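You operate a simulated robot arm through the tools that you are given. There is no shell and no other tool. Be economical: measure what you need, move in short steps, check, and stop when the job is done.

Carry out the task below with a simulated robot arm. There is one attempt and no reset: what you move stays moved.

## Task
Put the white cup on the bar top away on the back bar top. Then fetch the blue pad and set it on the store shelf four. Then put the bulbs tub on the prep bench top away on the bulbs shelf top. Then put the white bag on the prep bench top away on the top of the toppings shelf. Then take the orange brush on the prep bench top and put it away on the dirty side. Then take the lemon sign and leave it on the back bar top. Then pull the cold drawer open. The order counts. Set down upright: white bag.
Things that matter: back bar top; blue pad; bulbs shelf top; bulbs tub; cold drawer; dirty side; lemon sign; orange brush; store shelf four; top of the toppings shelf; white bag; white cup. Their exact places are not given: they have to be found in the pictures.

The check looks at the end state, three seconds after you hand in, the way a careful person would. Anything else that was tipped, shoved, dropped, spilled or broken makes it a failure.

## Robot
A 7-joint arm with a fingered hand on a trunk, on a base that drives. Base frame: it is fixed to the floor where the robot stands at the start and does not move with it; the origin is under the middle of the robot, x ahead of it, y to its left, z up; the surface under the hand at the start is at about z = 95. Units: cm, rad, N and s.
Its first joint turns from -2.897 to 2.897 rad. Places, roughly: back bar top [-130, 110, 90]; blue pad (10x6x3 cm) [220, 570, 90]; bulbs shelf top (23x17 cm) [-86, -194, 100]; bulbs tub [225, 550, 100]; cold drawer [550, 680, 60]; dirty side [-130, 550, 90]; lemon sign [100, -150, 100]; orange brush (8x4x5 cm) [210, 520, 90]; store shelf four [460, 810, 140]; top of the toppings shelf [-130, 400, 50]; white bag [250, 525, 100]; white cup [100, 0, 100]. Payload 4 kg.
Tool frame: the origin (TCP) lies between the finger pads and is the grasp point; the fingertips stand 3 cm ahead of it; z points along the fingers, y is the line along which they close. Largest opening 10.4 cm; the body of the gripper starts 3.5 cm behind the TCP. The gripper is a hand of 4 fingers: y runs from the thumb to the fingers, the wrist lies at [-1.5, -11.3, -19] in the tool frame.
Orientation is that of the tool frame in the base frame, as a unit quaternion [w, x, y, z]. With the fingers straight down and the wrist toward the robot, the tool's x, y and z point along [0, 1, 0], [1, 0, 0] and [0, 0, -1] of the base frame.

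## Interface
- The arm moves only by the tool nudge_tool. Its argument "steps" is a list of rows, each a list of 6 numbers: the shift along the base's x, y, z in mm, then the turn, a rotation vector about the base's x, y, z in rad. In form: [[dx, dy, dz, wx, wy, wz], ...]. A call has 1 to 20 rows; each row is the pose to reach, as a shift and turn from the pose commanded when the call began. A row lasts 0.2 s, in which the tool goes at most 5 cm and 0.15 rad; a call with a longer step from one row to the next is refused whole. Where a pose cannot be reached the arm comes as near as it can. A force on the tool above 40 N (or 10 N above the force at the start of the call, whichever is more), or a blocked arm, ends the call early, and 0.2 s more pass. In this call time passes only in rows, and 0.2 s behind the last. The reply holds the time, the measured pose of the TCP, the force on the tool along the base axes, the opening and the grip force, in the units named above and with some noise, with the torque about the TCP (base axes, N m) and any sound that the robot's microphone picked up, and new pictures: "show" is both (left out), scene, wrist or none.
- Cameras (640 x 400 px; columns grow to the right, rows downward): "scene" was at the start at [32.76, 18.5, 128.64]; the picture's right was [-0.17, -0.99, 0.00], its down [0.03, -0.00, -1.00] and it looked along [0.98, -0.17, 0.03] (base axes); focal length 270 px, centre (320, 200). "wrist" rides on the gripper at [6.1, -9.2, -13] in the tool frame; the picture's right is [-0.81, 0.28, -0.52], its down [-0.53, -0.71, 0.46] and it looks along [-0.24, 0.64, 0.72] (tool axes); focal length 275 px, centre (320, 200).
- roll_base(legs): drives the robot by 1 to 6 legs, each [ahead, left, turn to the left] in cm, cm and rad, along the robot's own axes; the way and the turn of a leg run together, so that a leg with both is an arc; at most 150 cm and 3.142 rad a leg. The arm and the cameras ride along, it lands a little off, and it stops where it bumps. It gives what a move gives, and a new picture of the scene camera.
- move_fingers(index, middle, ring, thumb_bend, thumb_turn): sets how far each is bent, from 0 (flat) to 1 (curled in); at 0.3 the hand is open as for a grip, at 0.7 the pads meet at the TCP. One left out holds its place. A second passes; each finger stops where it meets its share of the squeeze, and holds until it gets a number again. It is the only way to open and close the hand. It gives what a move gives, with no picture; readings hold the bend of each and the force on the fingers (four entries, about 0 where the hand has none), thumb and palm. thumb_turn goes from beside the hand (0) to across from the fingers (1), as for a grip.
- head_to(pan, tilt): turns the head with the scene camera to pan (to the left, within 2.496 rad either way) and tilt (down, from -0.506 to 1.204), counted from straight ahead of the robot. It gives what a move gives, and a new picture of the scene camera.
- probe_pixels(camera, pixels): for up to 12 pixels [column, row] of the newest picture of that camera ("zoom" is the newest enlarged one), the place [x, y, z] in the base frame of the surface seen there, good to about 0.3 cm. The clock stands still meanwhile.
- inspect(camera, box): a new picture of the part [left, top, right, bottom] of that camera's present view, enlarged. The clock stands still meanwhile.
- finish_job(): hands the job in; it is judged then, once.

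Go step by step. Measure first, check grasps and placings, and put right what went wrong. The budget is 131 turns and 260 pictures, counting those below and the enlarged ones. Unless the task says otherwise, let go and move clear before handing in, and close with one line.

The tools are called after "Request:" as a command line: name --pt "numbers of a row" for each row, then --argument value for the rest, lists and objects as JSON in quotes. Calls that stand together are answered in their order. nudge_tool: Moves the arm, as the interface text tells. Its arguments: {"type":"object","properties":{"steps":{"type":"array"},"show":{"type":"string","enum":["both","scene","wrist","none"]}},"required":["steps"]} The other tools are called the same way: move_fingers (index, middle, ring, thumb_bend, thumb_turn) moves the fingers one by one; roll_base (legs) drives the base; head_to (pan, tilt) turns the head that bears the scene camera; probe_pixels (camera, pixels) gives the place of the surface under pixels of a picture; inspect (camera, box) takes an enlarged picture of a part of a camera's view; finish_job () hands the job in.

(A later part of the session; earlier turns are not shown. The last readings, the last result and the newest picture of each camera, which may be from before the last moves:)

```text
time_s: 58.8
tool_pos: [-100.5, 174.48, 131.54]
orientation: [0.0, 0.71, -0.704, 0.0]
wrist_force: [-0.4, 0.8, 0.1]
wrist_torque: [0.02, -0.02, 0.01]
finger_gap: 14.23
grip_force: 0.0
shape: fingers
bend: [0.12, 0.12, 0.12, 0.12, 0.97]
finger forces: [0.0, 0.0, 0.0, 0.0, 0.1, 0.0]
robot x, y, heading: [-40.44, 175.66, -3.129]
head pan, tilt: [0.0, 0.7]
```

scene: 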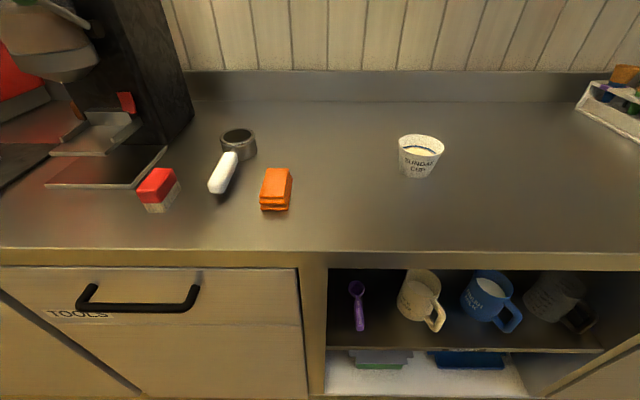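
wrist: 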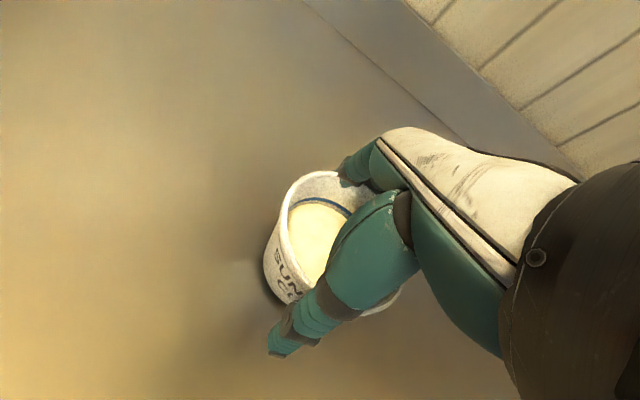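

Cup stands on the back bar. Now heading for the prep bench: back to mid-aisle, turn to face +y and drive up the aisle in stages.

Request:
roll_base --legs '[[-15, 0, 0], [0, 0, -1.58], [150, 0, 0]]'

Request:
head_to --pan -0.6 --tilt 0.2

Request:
head_to --pan 0.3 --tilt 0.3

```text
time_s: 71.0
tool_pos: [-30.57, 385.94, 131.63]
orientation: [0.0, -0.008, 1.0, 0.0]
wrist_force: [-0.5, 0.4, -0.7]
wrist_torque: [-0.02, -0.02, -0.02]
finger_gap: 14.21
grip_force: 0.1
shape: fingers
bend: [0.12, 0.12, 0.12, 0.12, 0.97]
finger forces: [0.1, 0.0, 0.0, 0.0, 0.0, 0.1]
robot x, y, heading: [-28.8, 326.12, 1.59]
head pan, tilt: [0.0, 0.7]
```

scene: 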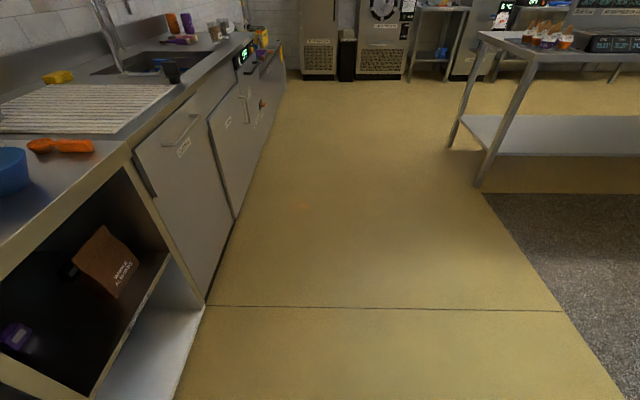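

```text
time_s: 72.0
tool_pos: [-30.75, 385.88, 131.53]
orientation: [0.0, -0.009, 1.0, 0.0]
wrist_force: [-0.7, 0.1, 0.2]
wrist_torque: [-0.02, -0.02, -0.01]
finger_gap: 14.19
grip_force: 0.0
shape: fingers
bend: [0.12, 0.12, 0.12, 0.12, 0.97]
finger forces: [0.0, 0.0, 0.0, 0.0, 0.1, 0.0]
robot x, y, heading: [-28.6, 325.72, 1.586]
head pan, tilt: [-0.6, 0.201]
```

scene: 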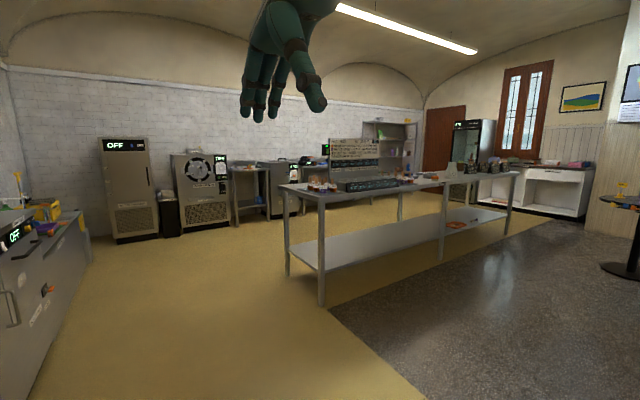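

```text
time_s: 73.2
tool_pos: [-30.67, 385.93, 131.61]
orientation: [0.0, -0.008, 1.0, 0.001]
wrist_force: [0.5, -0.5, -0.1]
wrist_torque: [0.0, 0.01, 0.01]
finger_gap: 14.25
grip_force: 0.1
shape: fingers
bend: [0.12, 0.12, 0.12, 0.12, 0.97]
finger forces: [0.1, 0.0, 0.0, 0.1, 0.0, 0.0]
robot x, y, heading: [-28.88, 325.99, 1.584]
head pan, tilt: [0.3, 0.3]
```

scene: 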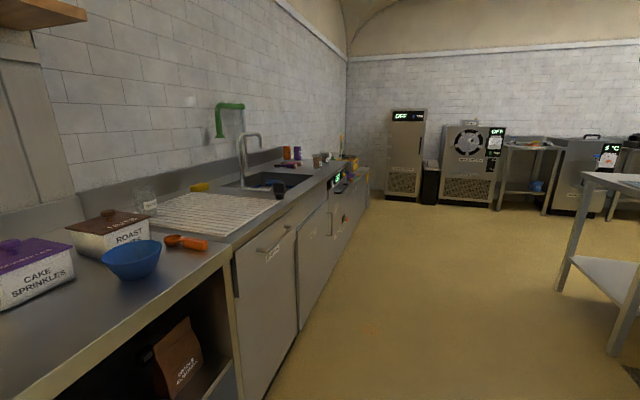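

Prep bench is the steel table at (400,190) in the pan −0.6 view. I'll measure it and the table-top items.

Request:
head_to --pan -0.8 --tilt 0.2

Request:
inspect --camera "scene" --box '[160, 120, 480, 320]'

Request:
probe_pixels --camera "zoom" --pixels '[[80, 145], [200, 180], [160, 330], [440, 110], [330, 130], [460, 270], [40, 140], [150, 360]]'

```text
time_s: 74.5
tool_pos: [-30.66, 385.9, 131.64]
orientation: [0.0, -0.007, 1.0, 0.0]
wrist_force: [0.2, 0.5, 0.6]
wrist_torque: [0.01, 0.0, -0.01]
finger_gap: 14.26
grip_force: 0.1
shape: fingers
bend: [0.12, 0.12, 0.12, 0.12, 0.97]
finger forces: [0.1, 0.0, 0.0, 0.0, 0.0, 0.1]
robot x, y, heading: [-28.76, 326.07, 1.586]
head pan, tilt: [-0.799, 0.201]
```

scene: 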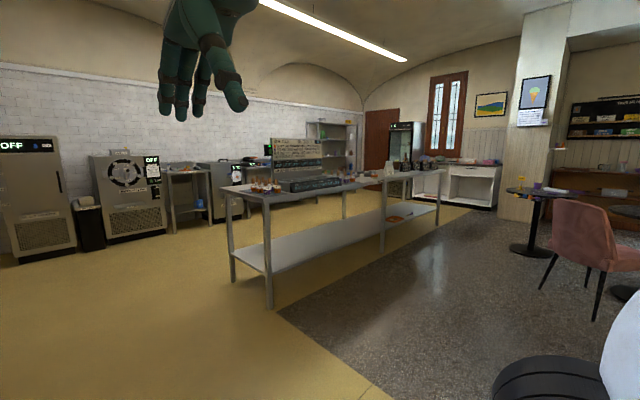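

```text
2.00 times, centred on (320, 220) of scene
```

zoom: 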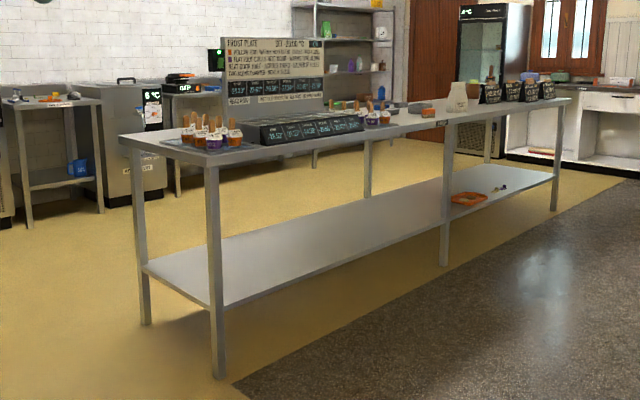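

```text
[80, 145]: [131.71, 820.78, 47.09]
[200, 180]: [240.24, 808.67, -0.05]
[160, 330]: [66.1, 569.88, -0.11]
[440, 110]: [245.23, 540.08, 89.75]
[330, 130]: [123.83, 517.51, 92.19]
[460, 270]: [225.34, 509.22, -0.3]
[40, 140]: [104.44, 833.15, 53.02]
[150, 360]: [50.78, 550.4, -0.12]
```

Bench spans x≈66–320, y≈500–580; the pad (y≈570) is best reached from the north side. I'll drive round the west end to (220,690) and turn to face −y.

Request:
roll_base --legs '[[150, 0, 0], [150, 0, 0], [62, 0, 0], [0, -125, 0], [0, -125, 0]]'

Request:
roll_base --legs '[[0, 0, -1.571], [0, 0, -1.571]]'

Request:
head_to --pan 0 --tilt 0.5

```text
time_s: 103.7
tool_pos: [237.44, 725.18, 131.71]
orientation: [0.0, 0.052, 0.999, 0.0]
wrist_force: [-0.6, -0.2, -0.7]
wrist_torque: [0.03, 0.0, 0.0]
finger_gap: 14.2
grip_force: 0.1
shape: fingers
bend: [0.12, 0.12, 0.12, 0.12, 0.97]
finger forces: [0.1, 0.1, 0.1, 0.0, 0.1, 0.0]
robot x, y, heading: [231.88, 665.4, 1.466]
head pan, tilt: [-0.799, 0.201]
```

scene: 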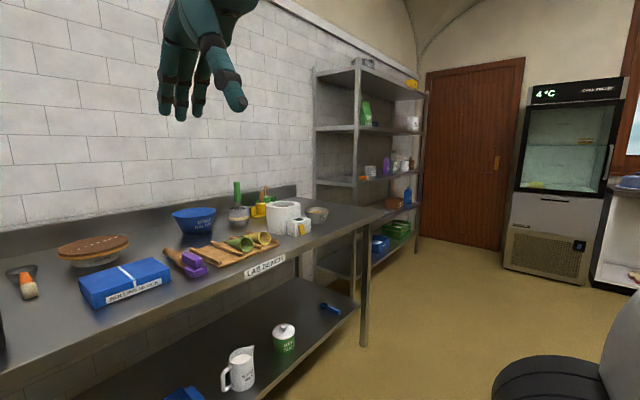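

```text
time_s: 111.7
tool_pos: [228.2, 605.57, 131.71]
orientation: [0.0, 0.999, -0.04, -0.001]
wrist_force: [-0.5, 0.3, 0.0]
wrist_torque: [0.01, -0.01, 0.04]
finger_gap: 14.24
grip_force: 0.0
shape: fingers
bend: [0.12, 0.12, 0.12, 0.12, 0.97]
finger forces: [0.0, 0.0, 0.0, 0.0, 0.0, 0.0]
robot x, y, heading: [232.58, 665.57, -1.653]
head pan, tilt: [-0.799, 0.201]
```

scene: 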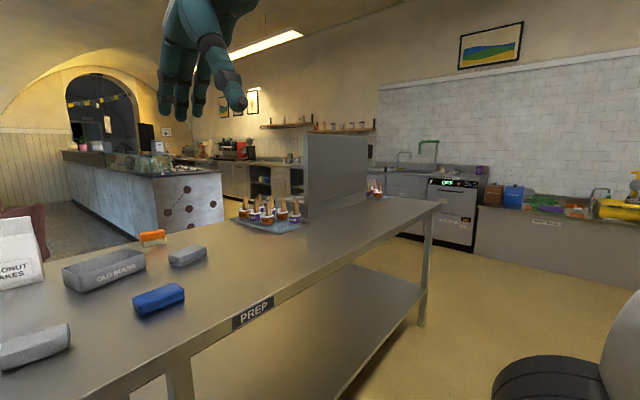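

```text
time_s: 112.8
tool_pos: [228.1, 605.63, 131.68]
orientation: [-0.001, 0.999, -0.041, 0.0]
wrist_force: [0.8, -0.3, 0.5]
wrist_torque: [0.02, 0.01, -0.01]
finger_gap: 14.22
grip_force: 0.0
shape: fingers
bend: [0.12, 0.12, 0.12, 0.12, 0.97]
finger forces: [0.0, 0.0, 0.1, 0.1, 0.1, 0.0]
robot x, y, heading: [231.98, 665.35, -1.654]
head pan, tilt: [0.0, 0.499]
```

scene: 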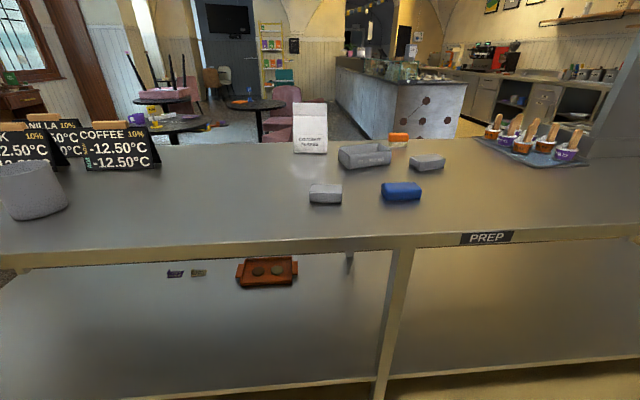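

Everything is in view: blue pad (401,191), "old bulbs" tub (365,155), white bag (310,127), orange brush (398,139). Zoom and probe.

Request:
inspect --camera "scene" --box '[280, 90, 460, 220]'

Request:
probe_pixels --camera "zoom" --pixels '[[370, 330], [500, 330], [430, 335], [380, 390], [495, 385], [430, 310], [210, 215], [390, 205], [230, 260], [400, 260], [420, 155], [110, 200]]'

Request:
probe_pixels --camera "scene" --pixels '[[400, 245], [200, 245], [320, 140], [560, 235], [310, 110], [310, 150], [297, 152], [326, 152], [310, 104], [590, 80], [150, 255], [395, 134]]'

```text
3.08 times, centred on (370, 155) of scene
```

zoom: 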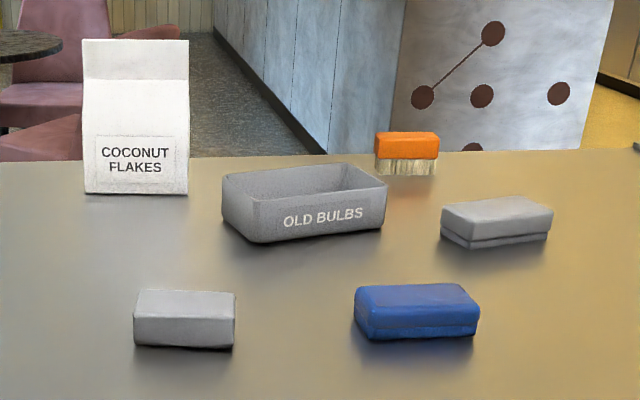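

```text
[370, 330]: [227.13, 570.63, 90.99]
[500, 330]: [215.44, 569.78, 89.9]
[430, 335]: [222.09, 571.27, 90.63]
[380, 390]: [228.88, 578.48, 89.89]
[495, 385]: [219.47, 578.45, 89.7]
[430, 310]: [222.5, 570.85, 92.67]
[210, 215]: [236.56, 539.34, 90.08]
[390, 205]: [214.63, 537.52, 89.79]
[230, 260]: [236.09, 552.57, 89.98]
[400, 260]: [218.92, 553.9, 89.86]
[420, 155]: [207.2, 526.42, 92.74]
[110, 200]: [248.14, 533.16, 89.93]
```

```text
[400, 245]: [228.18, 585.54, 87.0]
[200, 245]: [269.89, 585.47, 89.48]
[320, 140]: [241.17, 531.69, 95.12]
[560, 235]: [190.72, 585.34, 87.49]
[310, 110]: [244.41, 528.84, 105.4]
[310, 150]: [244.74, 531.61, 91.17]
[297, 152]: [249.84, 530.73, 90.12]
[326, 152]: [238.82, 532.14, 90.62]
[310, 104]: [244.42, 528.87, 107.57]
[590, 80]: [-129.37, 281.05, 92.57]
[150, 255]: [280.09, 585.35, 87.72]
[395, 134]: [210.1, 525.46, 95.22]
```

Blue pad centre ≈(222.3,568.5), top z≈93. I'll square the heading and move up 20 cm, then take a wrist look above the pad.

Request:
roll_base --legs '[[0, 0, 0.083], [20, -8, 0]]'

```text
time_s: 115.0
tool_pos: [225.38, 585.67, 131.61]
orientation: [0.0, 1.0, 0.001, -0.001]
wrist_force: [0.1, 0.4, -0.3]
wrist_torque: [-0.02, -0.05, 0.01]
finger_gap: 14.21
grip_force: 0.0
shape: fingers
bend: [0.12, 0.12, 0.12, 0.12, 0.97]
finger forces: [0.1, 0.0, 0.2, 0.0, 0.0, 0.0]
robot x, y, heading: [224.16, 645.32, -1.568]
head pan, tilt: [0.0, 0.499]
```

scene: 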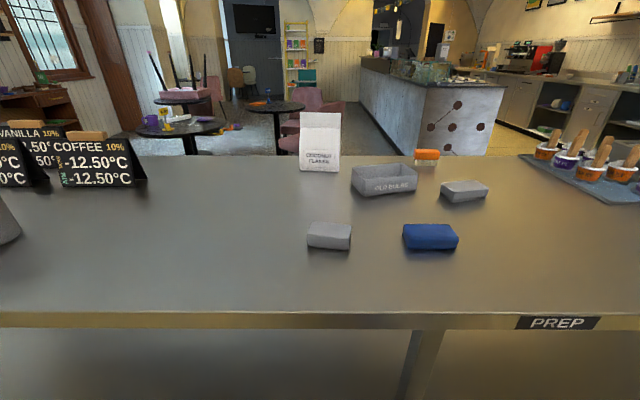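

Moving above the pad at z≈112 with fingers at bend 0.25, wrist view to refine.

Request:
nudge_tool --pt "-10 -45 0 0 0 0" --pt "-20 -90 0 0 0 0" --pt "-31 -130 0 0 0 0" --pt "-31 -171 0 0 0 0" --pt "-31 -171 -50 0 0 0" --pt "-31 -171 -100 0 0 0" --pt "-31 -171 -150 0 0 0" --pt "-31 -171 -200 0 0 0"

Request:
inspect --camera "wrist" --box '[120, 100, 440, 400]'

```text
time_s: 116.8
tool_pos: [222.29, 568.4, 111.63]
orientation: [0.001, 1.0, 0.001, 0.0]
wrist_force: [0.7, 0.0, -0.4]
wrist_torque: [0.0, 0.02, 0.02]
finger_gap: 14.22
grip_force: 0.0
shape: fingers
bend: [0.12, 0.12, 0.12, 0.12, 0.97]
finger forces: [0.0, 0.0, 0.0, 0.0, 0.0, 0.1]
robot x, y, heading: [223.86, 645.46, -1.567]
head pan, tilt: [0.0, 0.499]
```

scene: 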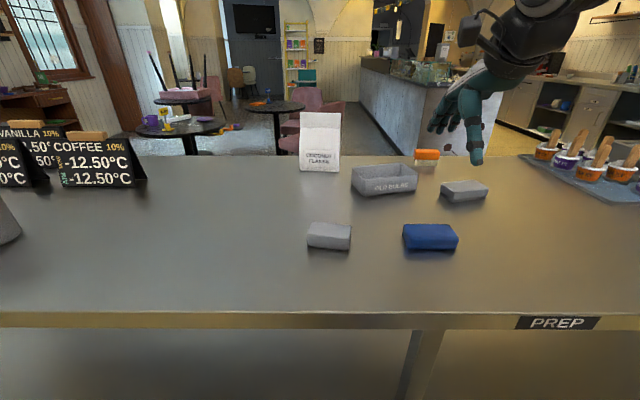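
wrist: 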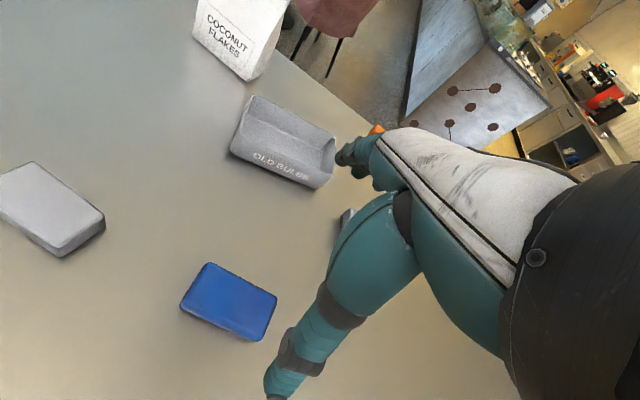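

```text
1.33 times, centred on (280, 250) of wrist
```

zoom: 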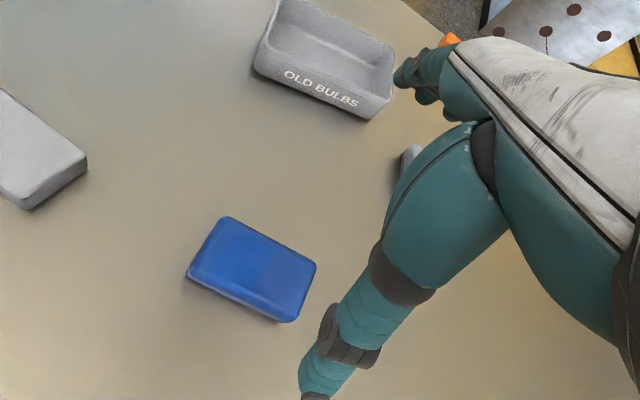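

Request:
probe_pixels --camera "zoom" --pixels '[[250, 265], [228, 220], [312, 264], [290, 315], [192, 268], [270, 240], [240, 290], [210, 245], [302, 290]]'

```text
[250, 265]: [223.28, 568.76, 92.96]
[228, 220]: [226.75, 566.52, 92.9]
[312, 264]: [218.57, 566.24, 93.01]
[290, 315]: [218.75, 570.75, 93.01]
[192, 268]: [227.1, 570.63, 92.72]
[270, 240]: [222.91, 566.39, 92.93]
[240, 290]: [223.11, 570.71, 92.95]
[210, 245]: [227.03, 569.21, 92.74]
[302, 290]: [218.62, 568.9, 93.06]
```

Pad centre is (222.8,568.6), top 93. Descend with fingers at 0.28 to z≈94.3 and check forces.

Request:
move_fingers --index 0.28 --middle 0.28 --ring 0.28 --thumb_bend 0.28

Request:
nudge_tool --pt "5 2 -50 0 0 0" --pt "5 2 -100 0 0 0" --pt "5 2 -140 0 0 0" --pt "5 2 -160 0 0 0" --pt "5 2 -172 0 0 0" --show "wrist"

Request:
inspect --camera "scene" --box '[370, 180, 510, 280]'

```text
time_s: 117.8
tool_pos: [222.19, 568.38, 111.69]
orientation: [0.0, 1.0, 0.002, -0.001]
wrist_force: [0.8, 0.7, -0.5]
wrist_torque: [-0.01, 0.05, -0.01]
finger_gap: 10.8
grip_force: 0.1
shape: fingers
bend: [0.28, 0.28, 0.28, 0.28, 0.97]
finger forces: [0.1, 0.0, 0.0, 0.1, 0.1, 0.1]
robot x, y, heading: [224.36, 645.65, -1.568]
head pan, tilt: [0.0, 0.499]
```

```text
refused: row 1 steps farther than a row can; nothing moved
```

```text
4.00 times, centred on (440, 230) of scene
```

zoom: 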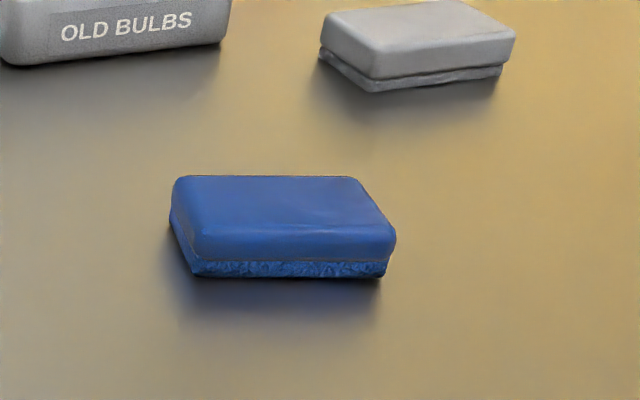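

Request:
nudge_tool --pt "5 2 -45 0 0 0" --pt "5 2 -90 0 0 0" --pt "5 2 -130 0 0 0" --pt "5 2 -155 0 0 0" --pt "5 2 -172 0 0 0" --show "wrist"

Request:
inspect --camera "scene" --box '[370, 180, 510, 280]'

```text
time_s: 119.0
tool_pos: [222.87, 568.79, 94.59]
orientation: [0.001, 1.0, 0.003, 0.0]
wrist_force: [1.0, -0.4, 0.0]
wrist_torque: [0.01, -0.02, 0.0]
finger_gap: 10.82
grip_force: 0.0
shape: fingers
bend: [0.28, 0.28, 0.28, 0.28, 0.97]
finger forces: [0.0, 0.0, 0.0, 0.0, 0.0, 0.0]
robot x, y, heading: [224.4, 645.56, -1.571]
head pan, tilt: [0.0, 0.499]
```

wrist: 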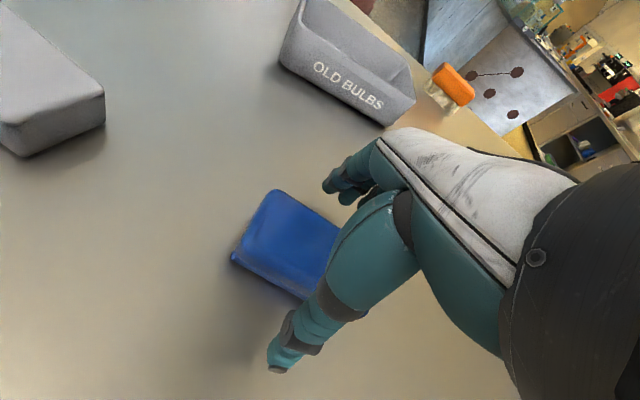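

```text
4.00 times, centred on (440, 230) of scene
```

zoom: 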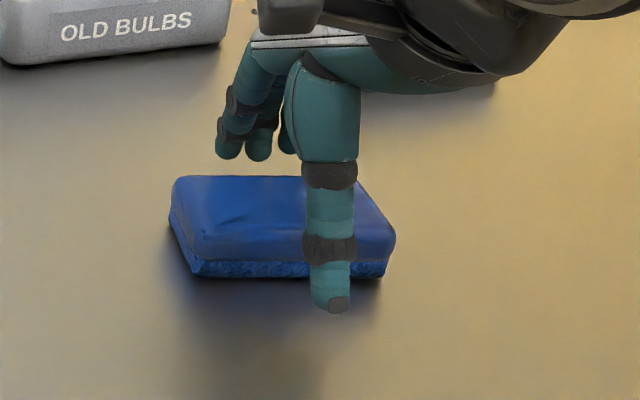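

Pad lies between thumb and fingers, no contact. Lower ~0.8 cm and close.

Request:
nudge_tool --pt "0 0 -8 0 0 0" --show "none"

Request:
move_fingers --index 0.6 --middle 0.6 --ring 0.6 --thumb_bend 0.55

Request:
inspect --camera "scene" --box '[370, 180, 510, 280]'

```text
time_s: 119.4
tool_pos: [222.78, 568.63, 93.74]
orientation: [0.0, 1.0, 0.002, -0.001]
wrist_force: [-1.0, 0.7, -0.1]
wrist_torque: [0.01, -0.01, 0.01]
finger_gap: 10.77
grip_force: 0.0
shape: fingers
bend: [0.28, 0.28, 0.28, 0.28, 0.97]
finger forces: [0.0, 0.0, 0.0, 0.0, 0.0, 0.0]
robot x, y, heading: [224.32, 645.83, -1.565]
head pan, tilt: [0.0, 0.499]
```

```text
time_s: 120.4
tool_pos: [222.71, 568.8, 93.78]
orientation: [0.0, 1.0, 0.002, 0.001]
wrist_force: [-1.1, -1.4, 0.1]
wrist_torque: [0.04, -0.02, -0.02]
finger_gap: 4.85
grip_force: 8.1
shape: fingers
bend: [0.55, 0.57, 0.57, 0.49, 0.96]
finger forces: [3.1, 2.8, 2.1, 0.1, 8.3, 0.0]
robot x, y, heading: [224.08, 645.33, -1.563]
head pan, tilt: [0.0, 0.499]
```

```text
4.00 times, centred on (440, 230) of scene
```

zoom: 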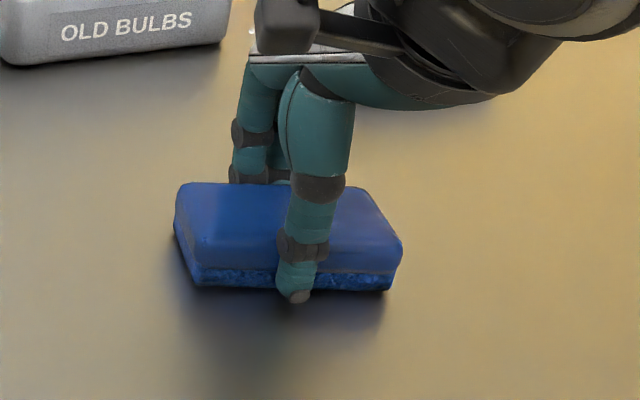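

Good three-finger grip. Squeeze slightly more, lift and check.

Request:
move_fingers --index 0.68 --middle 0.68 --ring 0.68 --thumb_bend 0.62

Request:
nudge_tool --pt "0 0 40 0 0 0" --pt "0 0 90 0 0 0" --pt "0 0 140 0 0 0" --pt "0 0 190 0 0 0" --pt "0 0 240 0 0 0" --pt "0 0 290 0 0 0" --pt "0 0 340 0 0 0" --pt "0 0 380 0 0 0" --pt "0 50 380 0 0 0" --pt "0 100 380 0 0 0" --pt "0 150 380 0 0 0" --pt "0 200 380 0 0 0"

```text
time_s: 121.4
tool_pos: [222.68, 568.68, 93.75]
orientation: [0.0, 1.0, 0.002, 0.0]
wrist_force: [0.2, 0.4, 0.4]
wrist_torque: [0.01, -0.05, 0.0]
finger_gap: 4.79
grip_force: 17.3
shape: fingers
bend: [0.58, 0.61, 0.62, 0.48, 0.95]
finger forces: [6.8, 6.1, 4.2, 0.0, 17.7, 0.0]
robot x, y, heading: [224.32, 645.67, -1.566]
head pan, tilt: [0.0, 0.499]
```

```text
time_s: 124.0
tool_pos: [222.51, 588.74, 131.68]
orientation: [-0.001, 1.0, 0.002, 0.0]
wrist_force: [1.0, -1.0, 0.4]
wrist_torque: [0.03, 0.0, -0.04]
finger_gap: 4.77
grip_force: 17.4
shape: fingers
bend: [0.58, 0.62, 0.63, 0.48, 0.95]
finger forces: [6.7, 5.7, 4.0, 0.0, 17.4, 0.0]
robot x, y, heading: [224.23, 645.43, -1.564]
head pan, tilt: [0.0, 0.499]
```

scene: 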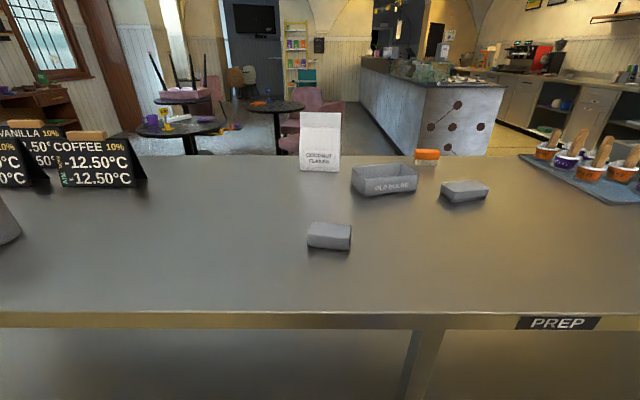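
wrist: 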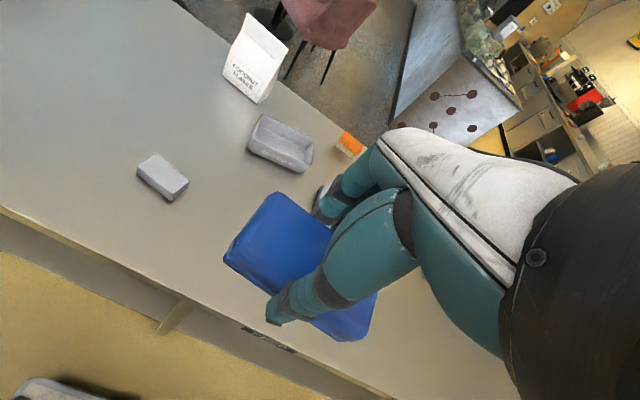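

Pad is held. Back off, strafe toward x≈450, and turn to face the store shelving at the north wall.

Request:
roll_base --legs '[[-22, 0, 0], [0, 115, 0], [0, 110, 0], [0, 0, 1.571], [0, 0, 1.571]]'

Request:
head_to --pan 0 --tilt 0.05

```text
time_s: 144.0
tool_pos: [449.55, 725.46, 131.78]
orientation: [0.001, -0.011, 1.0, 0.0]
wrist_force: [-0.8, 0.2, -0.6]
wrist_torque: [-0.01, 0.01, -0.03]
finger_gap: 4.66
grip_force: 15.9
shape: fingers
bend: [0.59, 0.62, 0.63, 0.49, 0.95]
finger forces: [6.4, 5.3, 3.8, 0.1, 15.8, 0.0]
robot x, y, heading: [448.71, 668.35, 1.594]
head pan, tilt: [0.0, 0.499]
```

scene: 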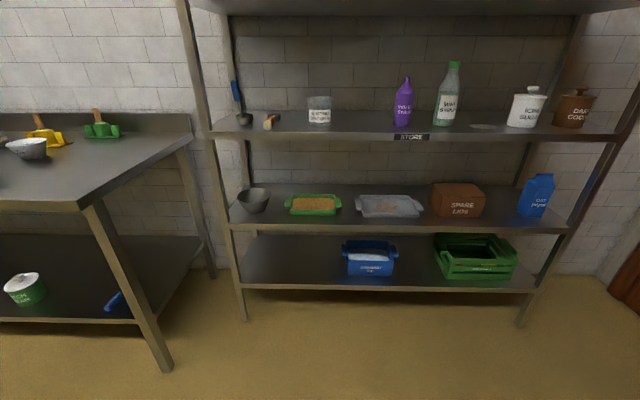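

```text
time_s: 144.9
tool_pos: [449.52, 725.54, 131.67]
orientation: [0.001, -0.011, 1.0, 0.0]
wrist_force: [0.4, 0.5, -0.3]
wrist_torque: [0.01, -0.03, 0.02]
finger_gap: 4.66
grip_force: 15.8
shape: fingers
bend: [0.59, 0.62, 0.63, 0.49, 0.95]
finger forces: [6.3, 5.3, 3.9, 0.0, 15.8, 0.0]
robot x, y, heading: [448.95, 668.48, 1.597]
head pan, tilt: [0.0, 0.051]
```

scene: 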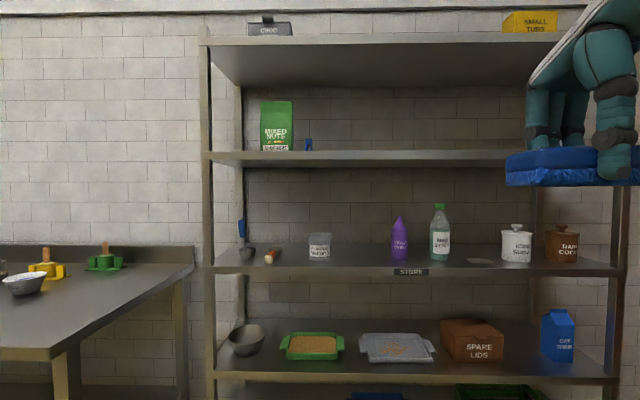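

Request:
probe_pixels --camera "scene" --pixels '[[350, 158], [350, 153], [350, 262], [350, 40], [350, 50], [277, 148], [210, 158], [250, 155], [615, 270], [430, 152], [350, 165], [400, 265]]'

Request:
inspect --camera "scene" --box '[200, 10, 600, 200]'

```text
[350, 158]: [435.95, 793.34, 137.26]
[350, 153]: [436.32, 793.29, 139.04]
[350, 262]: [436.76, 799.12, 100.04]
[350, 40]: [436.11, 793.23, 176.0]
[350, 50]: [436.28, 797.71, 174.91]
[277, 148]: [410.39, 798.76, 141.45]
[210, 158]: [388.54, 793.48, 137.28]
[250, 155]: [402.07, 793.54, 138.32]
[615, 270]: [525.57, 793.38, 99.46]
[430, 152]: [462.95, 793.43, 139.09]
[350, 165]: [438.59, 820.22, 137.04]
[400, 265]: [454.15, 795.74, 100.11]
```

```text
1.60 times, centred on (400, 105) of scene
```

zoom: 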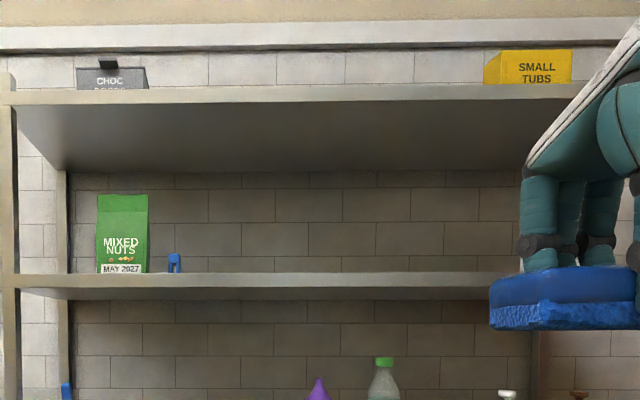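

Shelf four is the board at z≈139.8 (front edge y≈793.3), free for x 430–510; the board above is at 175. I'll raise to z≈150, drive up 48 cm, then check.

Request:
nudge_tool --pt "0 0 45 0 0 0" --pt "0 0 90 0 0 0" --pt "0 0 135 0 0 0" --pt "0 0 180 0 0 0" --show "none"

Request:
roll_base --legs '[[0, 0, -0.024], [44, 0, 0]]'

Request:
head_to --pan -0.25 --tilt -0.2

```text
time_s: 145.9
tool_pos: [449.72, 725.39, 149.53]
orientation: [0.0, -0.011, 1.0, 0.0]
wrist_force: [-0.8, -0.3, -0.4]
wrist_torque: [0.0, -0.02, -0.03]
finger_gap: 4.66
grip_force: 15.9
shape: fingers
bend: [0.59, 0.62, 0.63, 0.49, 0.95]
finger forces: [6.4, 5.3, 3.8, 0.1, 16.0, 0.0]
robot x, y, heading: [449.07, 668.31, 1.594]
head pan, tilt: [0.0, 0.051]
```

```text
time_s: 148.9
tool_pos: [451.16, 768.58, 149.59]
orientation: [0.0, 0.0, 1.0, -0.001]
wrist_force: [0.2, 0.8, -0.2]
wrist_torque: [-0.02, -0.01, -0.03]
finger_gap: 4.68
grip_force: 15.7
shape: fingers
bend: [0.59, 0.62, 0.63, 0.49, 0.95]
finger forces: [6.5, 5.3, 3.7, 0.0, 15.9, 0.0]
robot x, y, heading: [448.84, 711.92, 1.578]
head pan, tilt: [0.0, 0.051]
```

scene: 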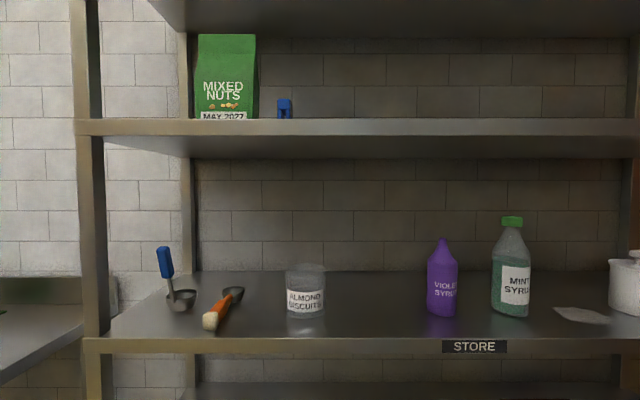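

```text
time_s: 149.7
tool_pos: [450.98, 768.59, 149.55]
orientation: [0.0, 0.0, 1.0, 0.0]
wrist_force: [1.3, -0.4, -0.7]
wrist_torque: [0.0, 0.0, -0.02]
finger_gap: 4.68
grip_force: 15.8
shape: fingers
bend: [0.59, 0.62, 0.63, 0.49, 0.95]
finger forces: [6.6, 5.4, 3.6, 0.1, 16.0, 0.0]
robot x, y, heading: [449.04, 711.93, 1.57]
head pan, tilt: [-0.25, -0.201]
```

scene: 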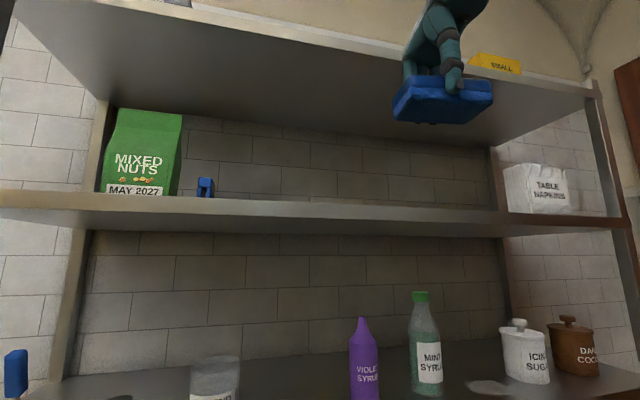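

Let me see where the hand back and forearm sit relative to the upper board.

Request:
head_to --pan -0.45 --tilt -0.5

Request:
probe_pixels --camera "scene" --pixels '[[300, 60], [300, 100], [330, 150], [330, 200], [350, 220], [280, 20], [350, 50], [400, 50], [300, 200]]'

```text
time_s: 150.5
tool_pos: [451.18, 768.55, 149.53]
orientation: [0.0, -0.001, 1.0, 0.0]
wrist_force: [-0.1, -0.5, -0.1]
wrist_torque: [-0.01, 0.03, -0.02]
finger_gap: 4.65
grip_force: 15.8
shape: fingers
bend: [0.59, 0.62, 0.63, 0.49, 0.95]
finger forces: [6.6, 5.3, 3.7, 0.1, 15.9, 0.0]
robot x, y, heading: [449.12, 711.44, 1.569]
head pan, tilt: [-0.45, -0.499]
```

scene: 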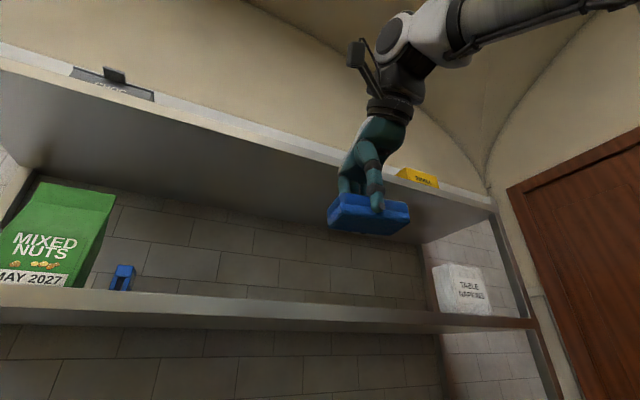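

```text
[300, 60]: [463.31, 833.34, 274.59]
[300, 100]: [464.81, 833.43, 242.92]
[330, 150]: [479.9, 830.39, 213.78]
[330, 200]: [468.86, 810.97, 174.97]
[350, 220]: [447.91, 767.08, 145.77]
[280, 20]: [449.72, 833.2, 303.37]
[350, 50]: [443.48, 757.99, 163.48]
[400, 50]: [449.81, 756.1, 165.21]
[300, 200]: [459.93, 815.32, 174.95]
```

Wrist sits at z≈165 and stays outside the board edge. I'll lower to 146.5, slide in to y≈799, then lower to the shelf.

Request:
nudge_tool --pt "0 0 -30 0 0 0" --pt "0 45 -30 0 0 0" --pt "0 90 -30 0 0 0" --pt "0 135 -30 0 0 0" --pt "0 180 -30 0 0 0" --pt "0 225 -30 0 0 0" --pt "0 270 -30 0 0 0" --pt "0 310 -30 0 0 0" --show "both"

Request:
head_to --pan -0.2 --tilt -0.15

```text
time_s: 152.3
tool_pos: [450.87, 799.32, 146.58]
orientation: [0.0, 0.0, 1.0, 0.001]
wrist_force: [0.5, -0.8, 0.1]
wrist_torque: [0.06, -0.01, -0.02]
finger_gap: 4.66
grip_force: 16.2
shape: fingers
bend: [0.59, 0.62, 0.63, 0.49, 0.95]
finger forces: [6.4, 5.3, 3.8, 0.1, 16.2, 0.0]
robot x, y, heading: [448.77, 711.92, 1.569]
head pan, tilt: [-0.45, -0.499]
```

scene: 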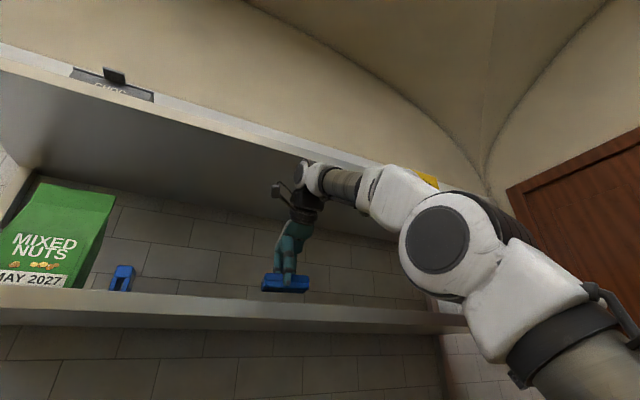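
wrist: 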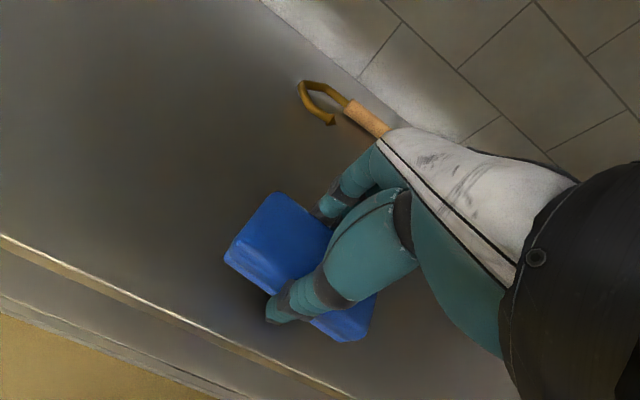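

```text
time_s: 153.1
tool_pos: [450.85, 799.27, 146.47]
orientation: [0.0, 0.0, 1.0, 0.0]
wrist_force: [0.2, 0.5, 0.8]
wrist_torque: [0.0, 0.04, -0.01]
finger_gap: 4.67
grip_force: 15.9
shape: fingers
bend: [0.59, 0.62, 0.63, 0.49, 0.95]
finger forces: [6.4, 5.1, 3.7, 0.0, 16.2, 0.0]
robot x, y, heading: [448.6, 712.02, 1.569]
head pan, tilt: [-0.201, -0.15]
```

scene: 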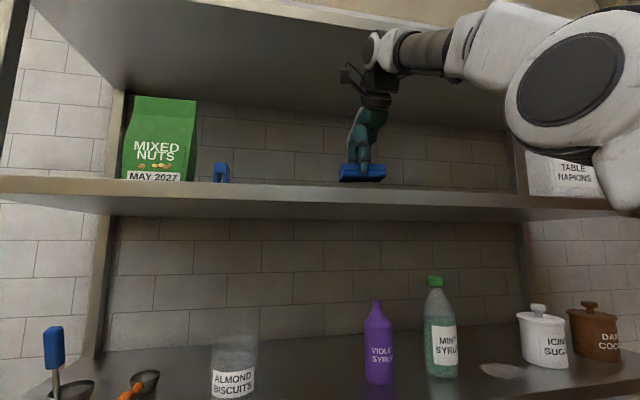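

A wooden-handled tool lies behind on this shelf; check its place relative to the fingers before opening.

Request:
probe_pixels --camera "wrist" --pixels '[[365, 118], [332, 123], [305, 90], [385, 130], [325, 210], [230, 262], [270, 300], [345, 335], [180, 312]]'

```text
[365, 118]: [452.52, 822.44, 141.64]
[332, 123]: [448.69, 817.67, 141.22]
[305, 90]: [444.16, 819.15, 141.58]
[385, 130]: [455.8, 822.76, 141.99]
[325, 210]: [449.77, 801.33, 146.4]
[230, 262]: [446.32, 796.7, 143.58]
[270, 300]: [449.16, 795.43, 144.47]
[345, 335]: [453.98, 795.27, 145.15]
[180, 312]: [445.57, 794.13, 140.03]
```

Tool is 14 cm behind; fine. In 1 cm more, lower to contact.

Request:
nudge_tool --pt "0 10 0 0 0 0" --pt "0 10 -10 0 0 0" --pt "0 10 -17 0 0 0" --pt "0 10 -22 0 0 0" --pt "0 10 -26 0 0 0" --pt "0 10 -30 0 0 0" --show "wrist"

```text
time_s: 154.5
tool_pos: [451.06, 800.46, 143.76]
orientation: [0.0, 0.0, 1.0, 0.002]
wrist_force: [0.1, -0.4, 4.4]
wrist_torque: [0.13, -0.01, -0.02]
finger_gap: 4.68
grip_force: 16.3
shape: fingers
bend: [0.59, 0.62, 0.63, 0.49, 0.95]
finger forces: [7.0, 5.5, 3.9, 0.0, 16.9, 0.0]
robot x, y, heading: [448.71, 711.68, 1.572]
head pan, tilt: [-0.201, -0.15]
```

wrist: 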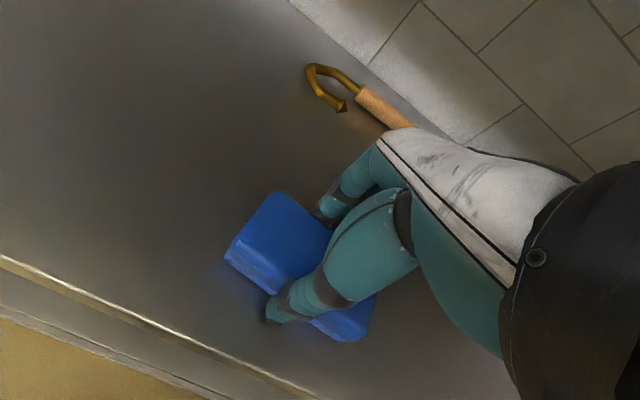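

Contact at 4 N. Open, rise 4.5 cm and withdraw.

Request:
move_fingers --index 0.35 --middle 0.35 --ring 0.35 --thumb_bend 0.3

Request:
nudge_tool --pt "0 0 20 0 0 0" --pt "0 0 48 0 0 0" --pt "0 -45 48 0 0 0" --pt "0 -90 48 0 0 0" --pt "0 -135 48 0 0 0" --pt "0 -180 48 0 0 0" --pt "0 -225 48 0 0 0" --pt "0 -270 48 0 0 0" --pt "0 -310 48 0 0 0"

```text
time_s: 155.5
tool_pos: [450.99, 800.54, 143.74]
orientation: [0.001, 0.001, 1.0, 0.001]
wrist_force: [0.5, 1.0, 0.4]
wrist_torque: [0.05, 0.0, 0.0]
finger_gap: 9.65
grip_force: 0.0
shape: fingers
bend: [0.35, 0.35, 0.35, 0.3, 0.97]
finger forces: [0.1, 0.0, 0.0, 0.0, 0.0, 0.1]
robot x, y, heading: [448.95, 711.64, 1.57]
head pan, tilt: [-0.201, -0.15]
```

```text
time_s: 157.5
tool_pos: [451.07, 769.79, 148.37]
orientation: [0.0, 0.001, 1.0, -0.001]
wrist_force: [-0.4, 1.4, -0.3]
wrist_torque: [-0.05, 0.01, -0.03]
finger_gap: 9.65
grip_force: 0.0
shape: fingers
bend: [0.35, 0.35, 0.35, 0.3, 0.97]
finger forces: [0.0, 0.0, 0.1, 0.1, 0.0, 0.0]
out of reach, approached as far as the arm can: row 2
robot x, y, heading: [448.77, 711.93, 1.571]
head pan, tilt: [-0.201, -0.15]
```

scene: 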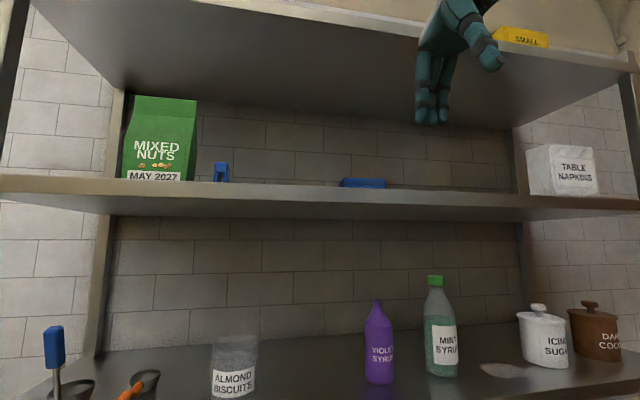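
wrist: 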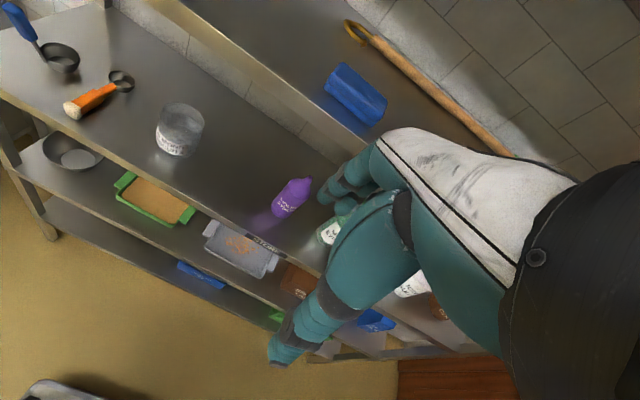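

Blue pad is resting wholly on shelf four. Back to the prep bench's north side for the bulbs tub.

Request:
roll_base --legs '[[-45, 0, 0], [0, 0, -1.571], [0, 0, -1.57], [0, -110, 0], [0, -113, 0], [28, 0, 0]]'

Request:
head_to --pan 0 --tilt 0.6

Request:
inspect --camera "scene" --box '[240, 60, 440, 200]'

```text
time_s: 180.2
tool_pos: [218.14, 589.51, 148.46]
orientation: [0.0, 1.0, -0.02, 0.001]
wrist_force: [0.3, 0.0, -0.6]
wrist_torque: [0.0, 0.03, 0.01]
finger_gap: 9.66
grip_force: 0.1
shape: fingers
bend: [0.35, 0.35, 0.35, 0.3, 0.97]
finger forces: [0.0, 0.1, 0.0, 0.1, 0.0, 0.1]
robot x, y, heading: [223.07, 647.28, -1.614]
head pan, tilt: [-0.201, -0.15]
```

scene: 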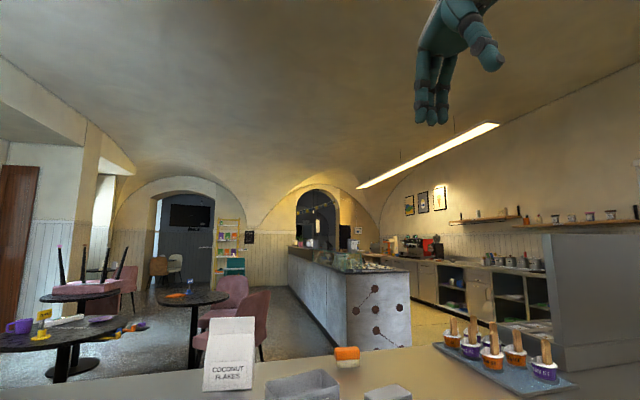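

```text
time_s: 181.3
tool_pos: [218.01, 589.5, 148.4]
orientation: [0.0, 1.0, -0.018, 0.0]
wrist_force: [0.2, -0.1, 0.4]
wrist_torque: [0.03, -0.02, -0.02]
finger_gap: 9.68
grip_force: 0.1
shape: fingers
bend: [0.35, 0.35, 0.35, 0.3, 0.97]
finger forces: [0.0, 0.0, 0.0, 0.1, 0.0, 0.0]
robot x, y, heading: [222.9, 647.46, -1.619]
head pan, tilt: [0.0, 0.6]
```

scene: 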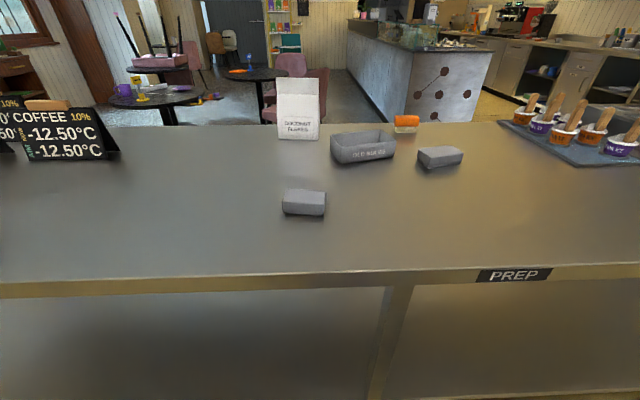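

```text
2.86 times, centred on (340, 130) of scene
```

zoom: 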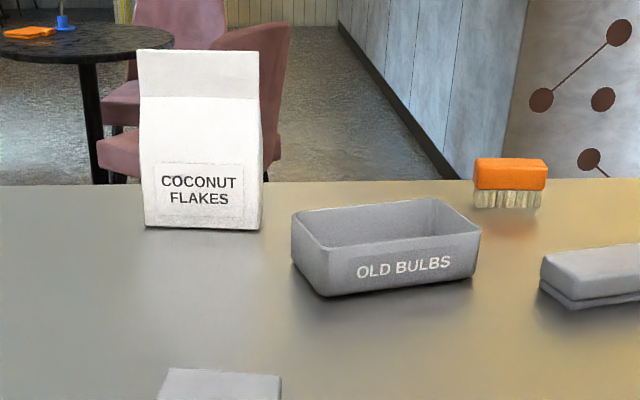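

Request:
probe_pixels --camera "zoom" --pixels '[[292, 212], [330, 250], [480, 231], [435, 198], [330, 295], [470, 278], [400, 215], [400, 235], [360, 205], [305, 230], [460, 215], [545, 262]]'

```text
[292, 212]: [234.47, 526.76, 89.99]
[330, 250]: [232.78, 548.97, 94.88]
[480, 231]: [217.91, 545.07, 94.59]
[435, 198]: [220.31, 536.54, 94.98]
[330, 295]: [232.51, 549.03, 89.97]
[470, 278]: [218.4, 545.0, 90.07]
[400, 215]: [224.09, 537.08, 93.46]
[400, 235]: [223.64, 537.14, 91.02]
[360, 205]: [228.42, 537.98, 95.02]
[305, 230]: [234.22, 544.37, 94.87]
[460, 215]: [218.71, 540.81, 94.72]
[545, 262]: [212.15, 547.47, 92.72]
```

Tub: rim z 95, ~15.5×9.5, centre ≈(226.5,542.5), turned ≈0.25 rad. I'll drive up 14 cm, open wide and position above with the matching yaw.

Request:
roll_base --legs '[[0, 0, 0.045], [14, 3, 0]]'

Request:
move_fingers --index 0.12 --middle 0.12 --ring 0.12 --thumb_bend 0.12

```text
time_s: 183.1
tool_pos: [223.93, 575.39, 148.39]
orientation: [0.001, 1.0, 0.003, 0.0]
wrist_force: [-0.3, 0.2, 0.0]
wrist_torque: [-0.01, 0.0, 0.06]
finger_gap: 9.68
grip_force: 0.0
shape: fingers
bend: [0.35, 0.35, 0.35, 0.3, 0.97]
finger forces: [0.0, 0.0, 0.0, 0.0, 0.1, 0.1]
robot x, y, heading: [225.82, 633.35, -1.563]
head pan, tilt: [0.0, 0.6]
```

scene: 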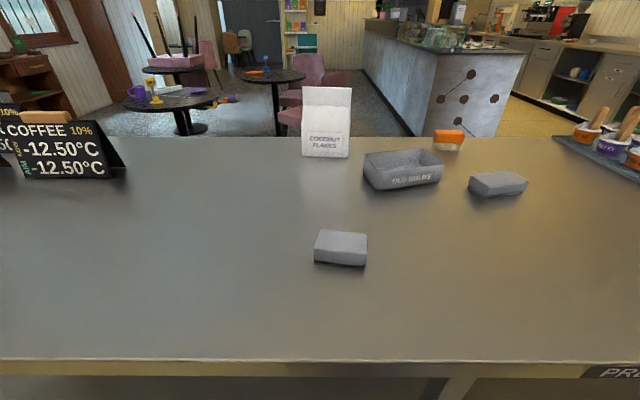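

```text
time_s: 184.1
tool_pos: [223.69, 575.38, 148.36]
orientation: [0.0, 1.0, 0.003, 0.0]
wrist_force: [0.1, 0.0, 0.6]
wrist_torque: [0.01, 0.02, 0.01]
finger_gap: 14.18
grip_force: 0.1
shape: fingers
bend: [0.12, 0.12, 0.12, 0.12, 0.97]
finger forces: [0.0, 0.1, 0.0, 0.0, 0.1, 0.1]
robot x, y, heading: [226.02, 633.62, -1.566]
head pan, tilt: [0.0, 0.6]
```

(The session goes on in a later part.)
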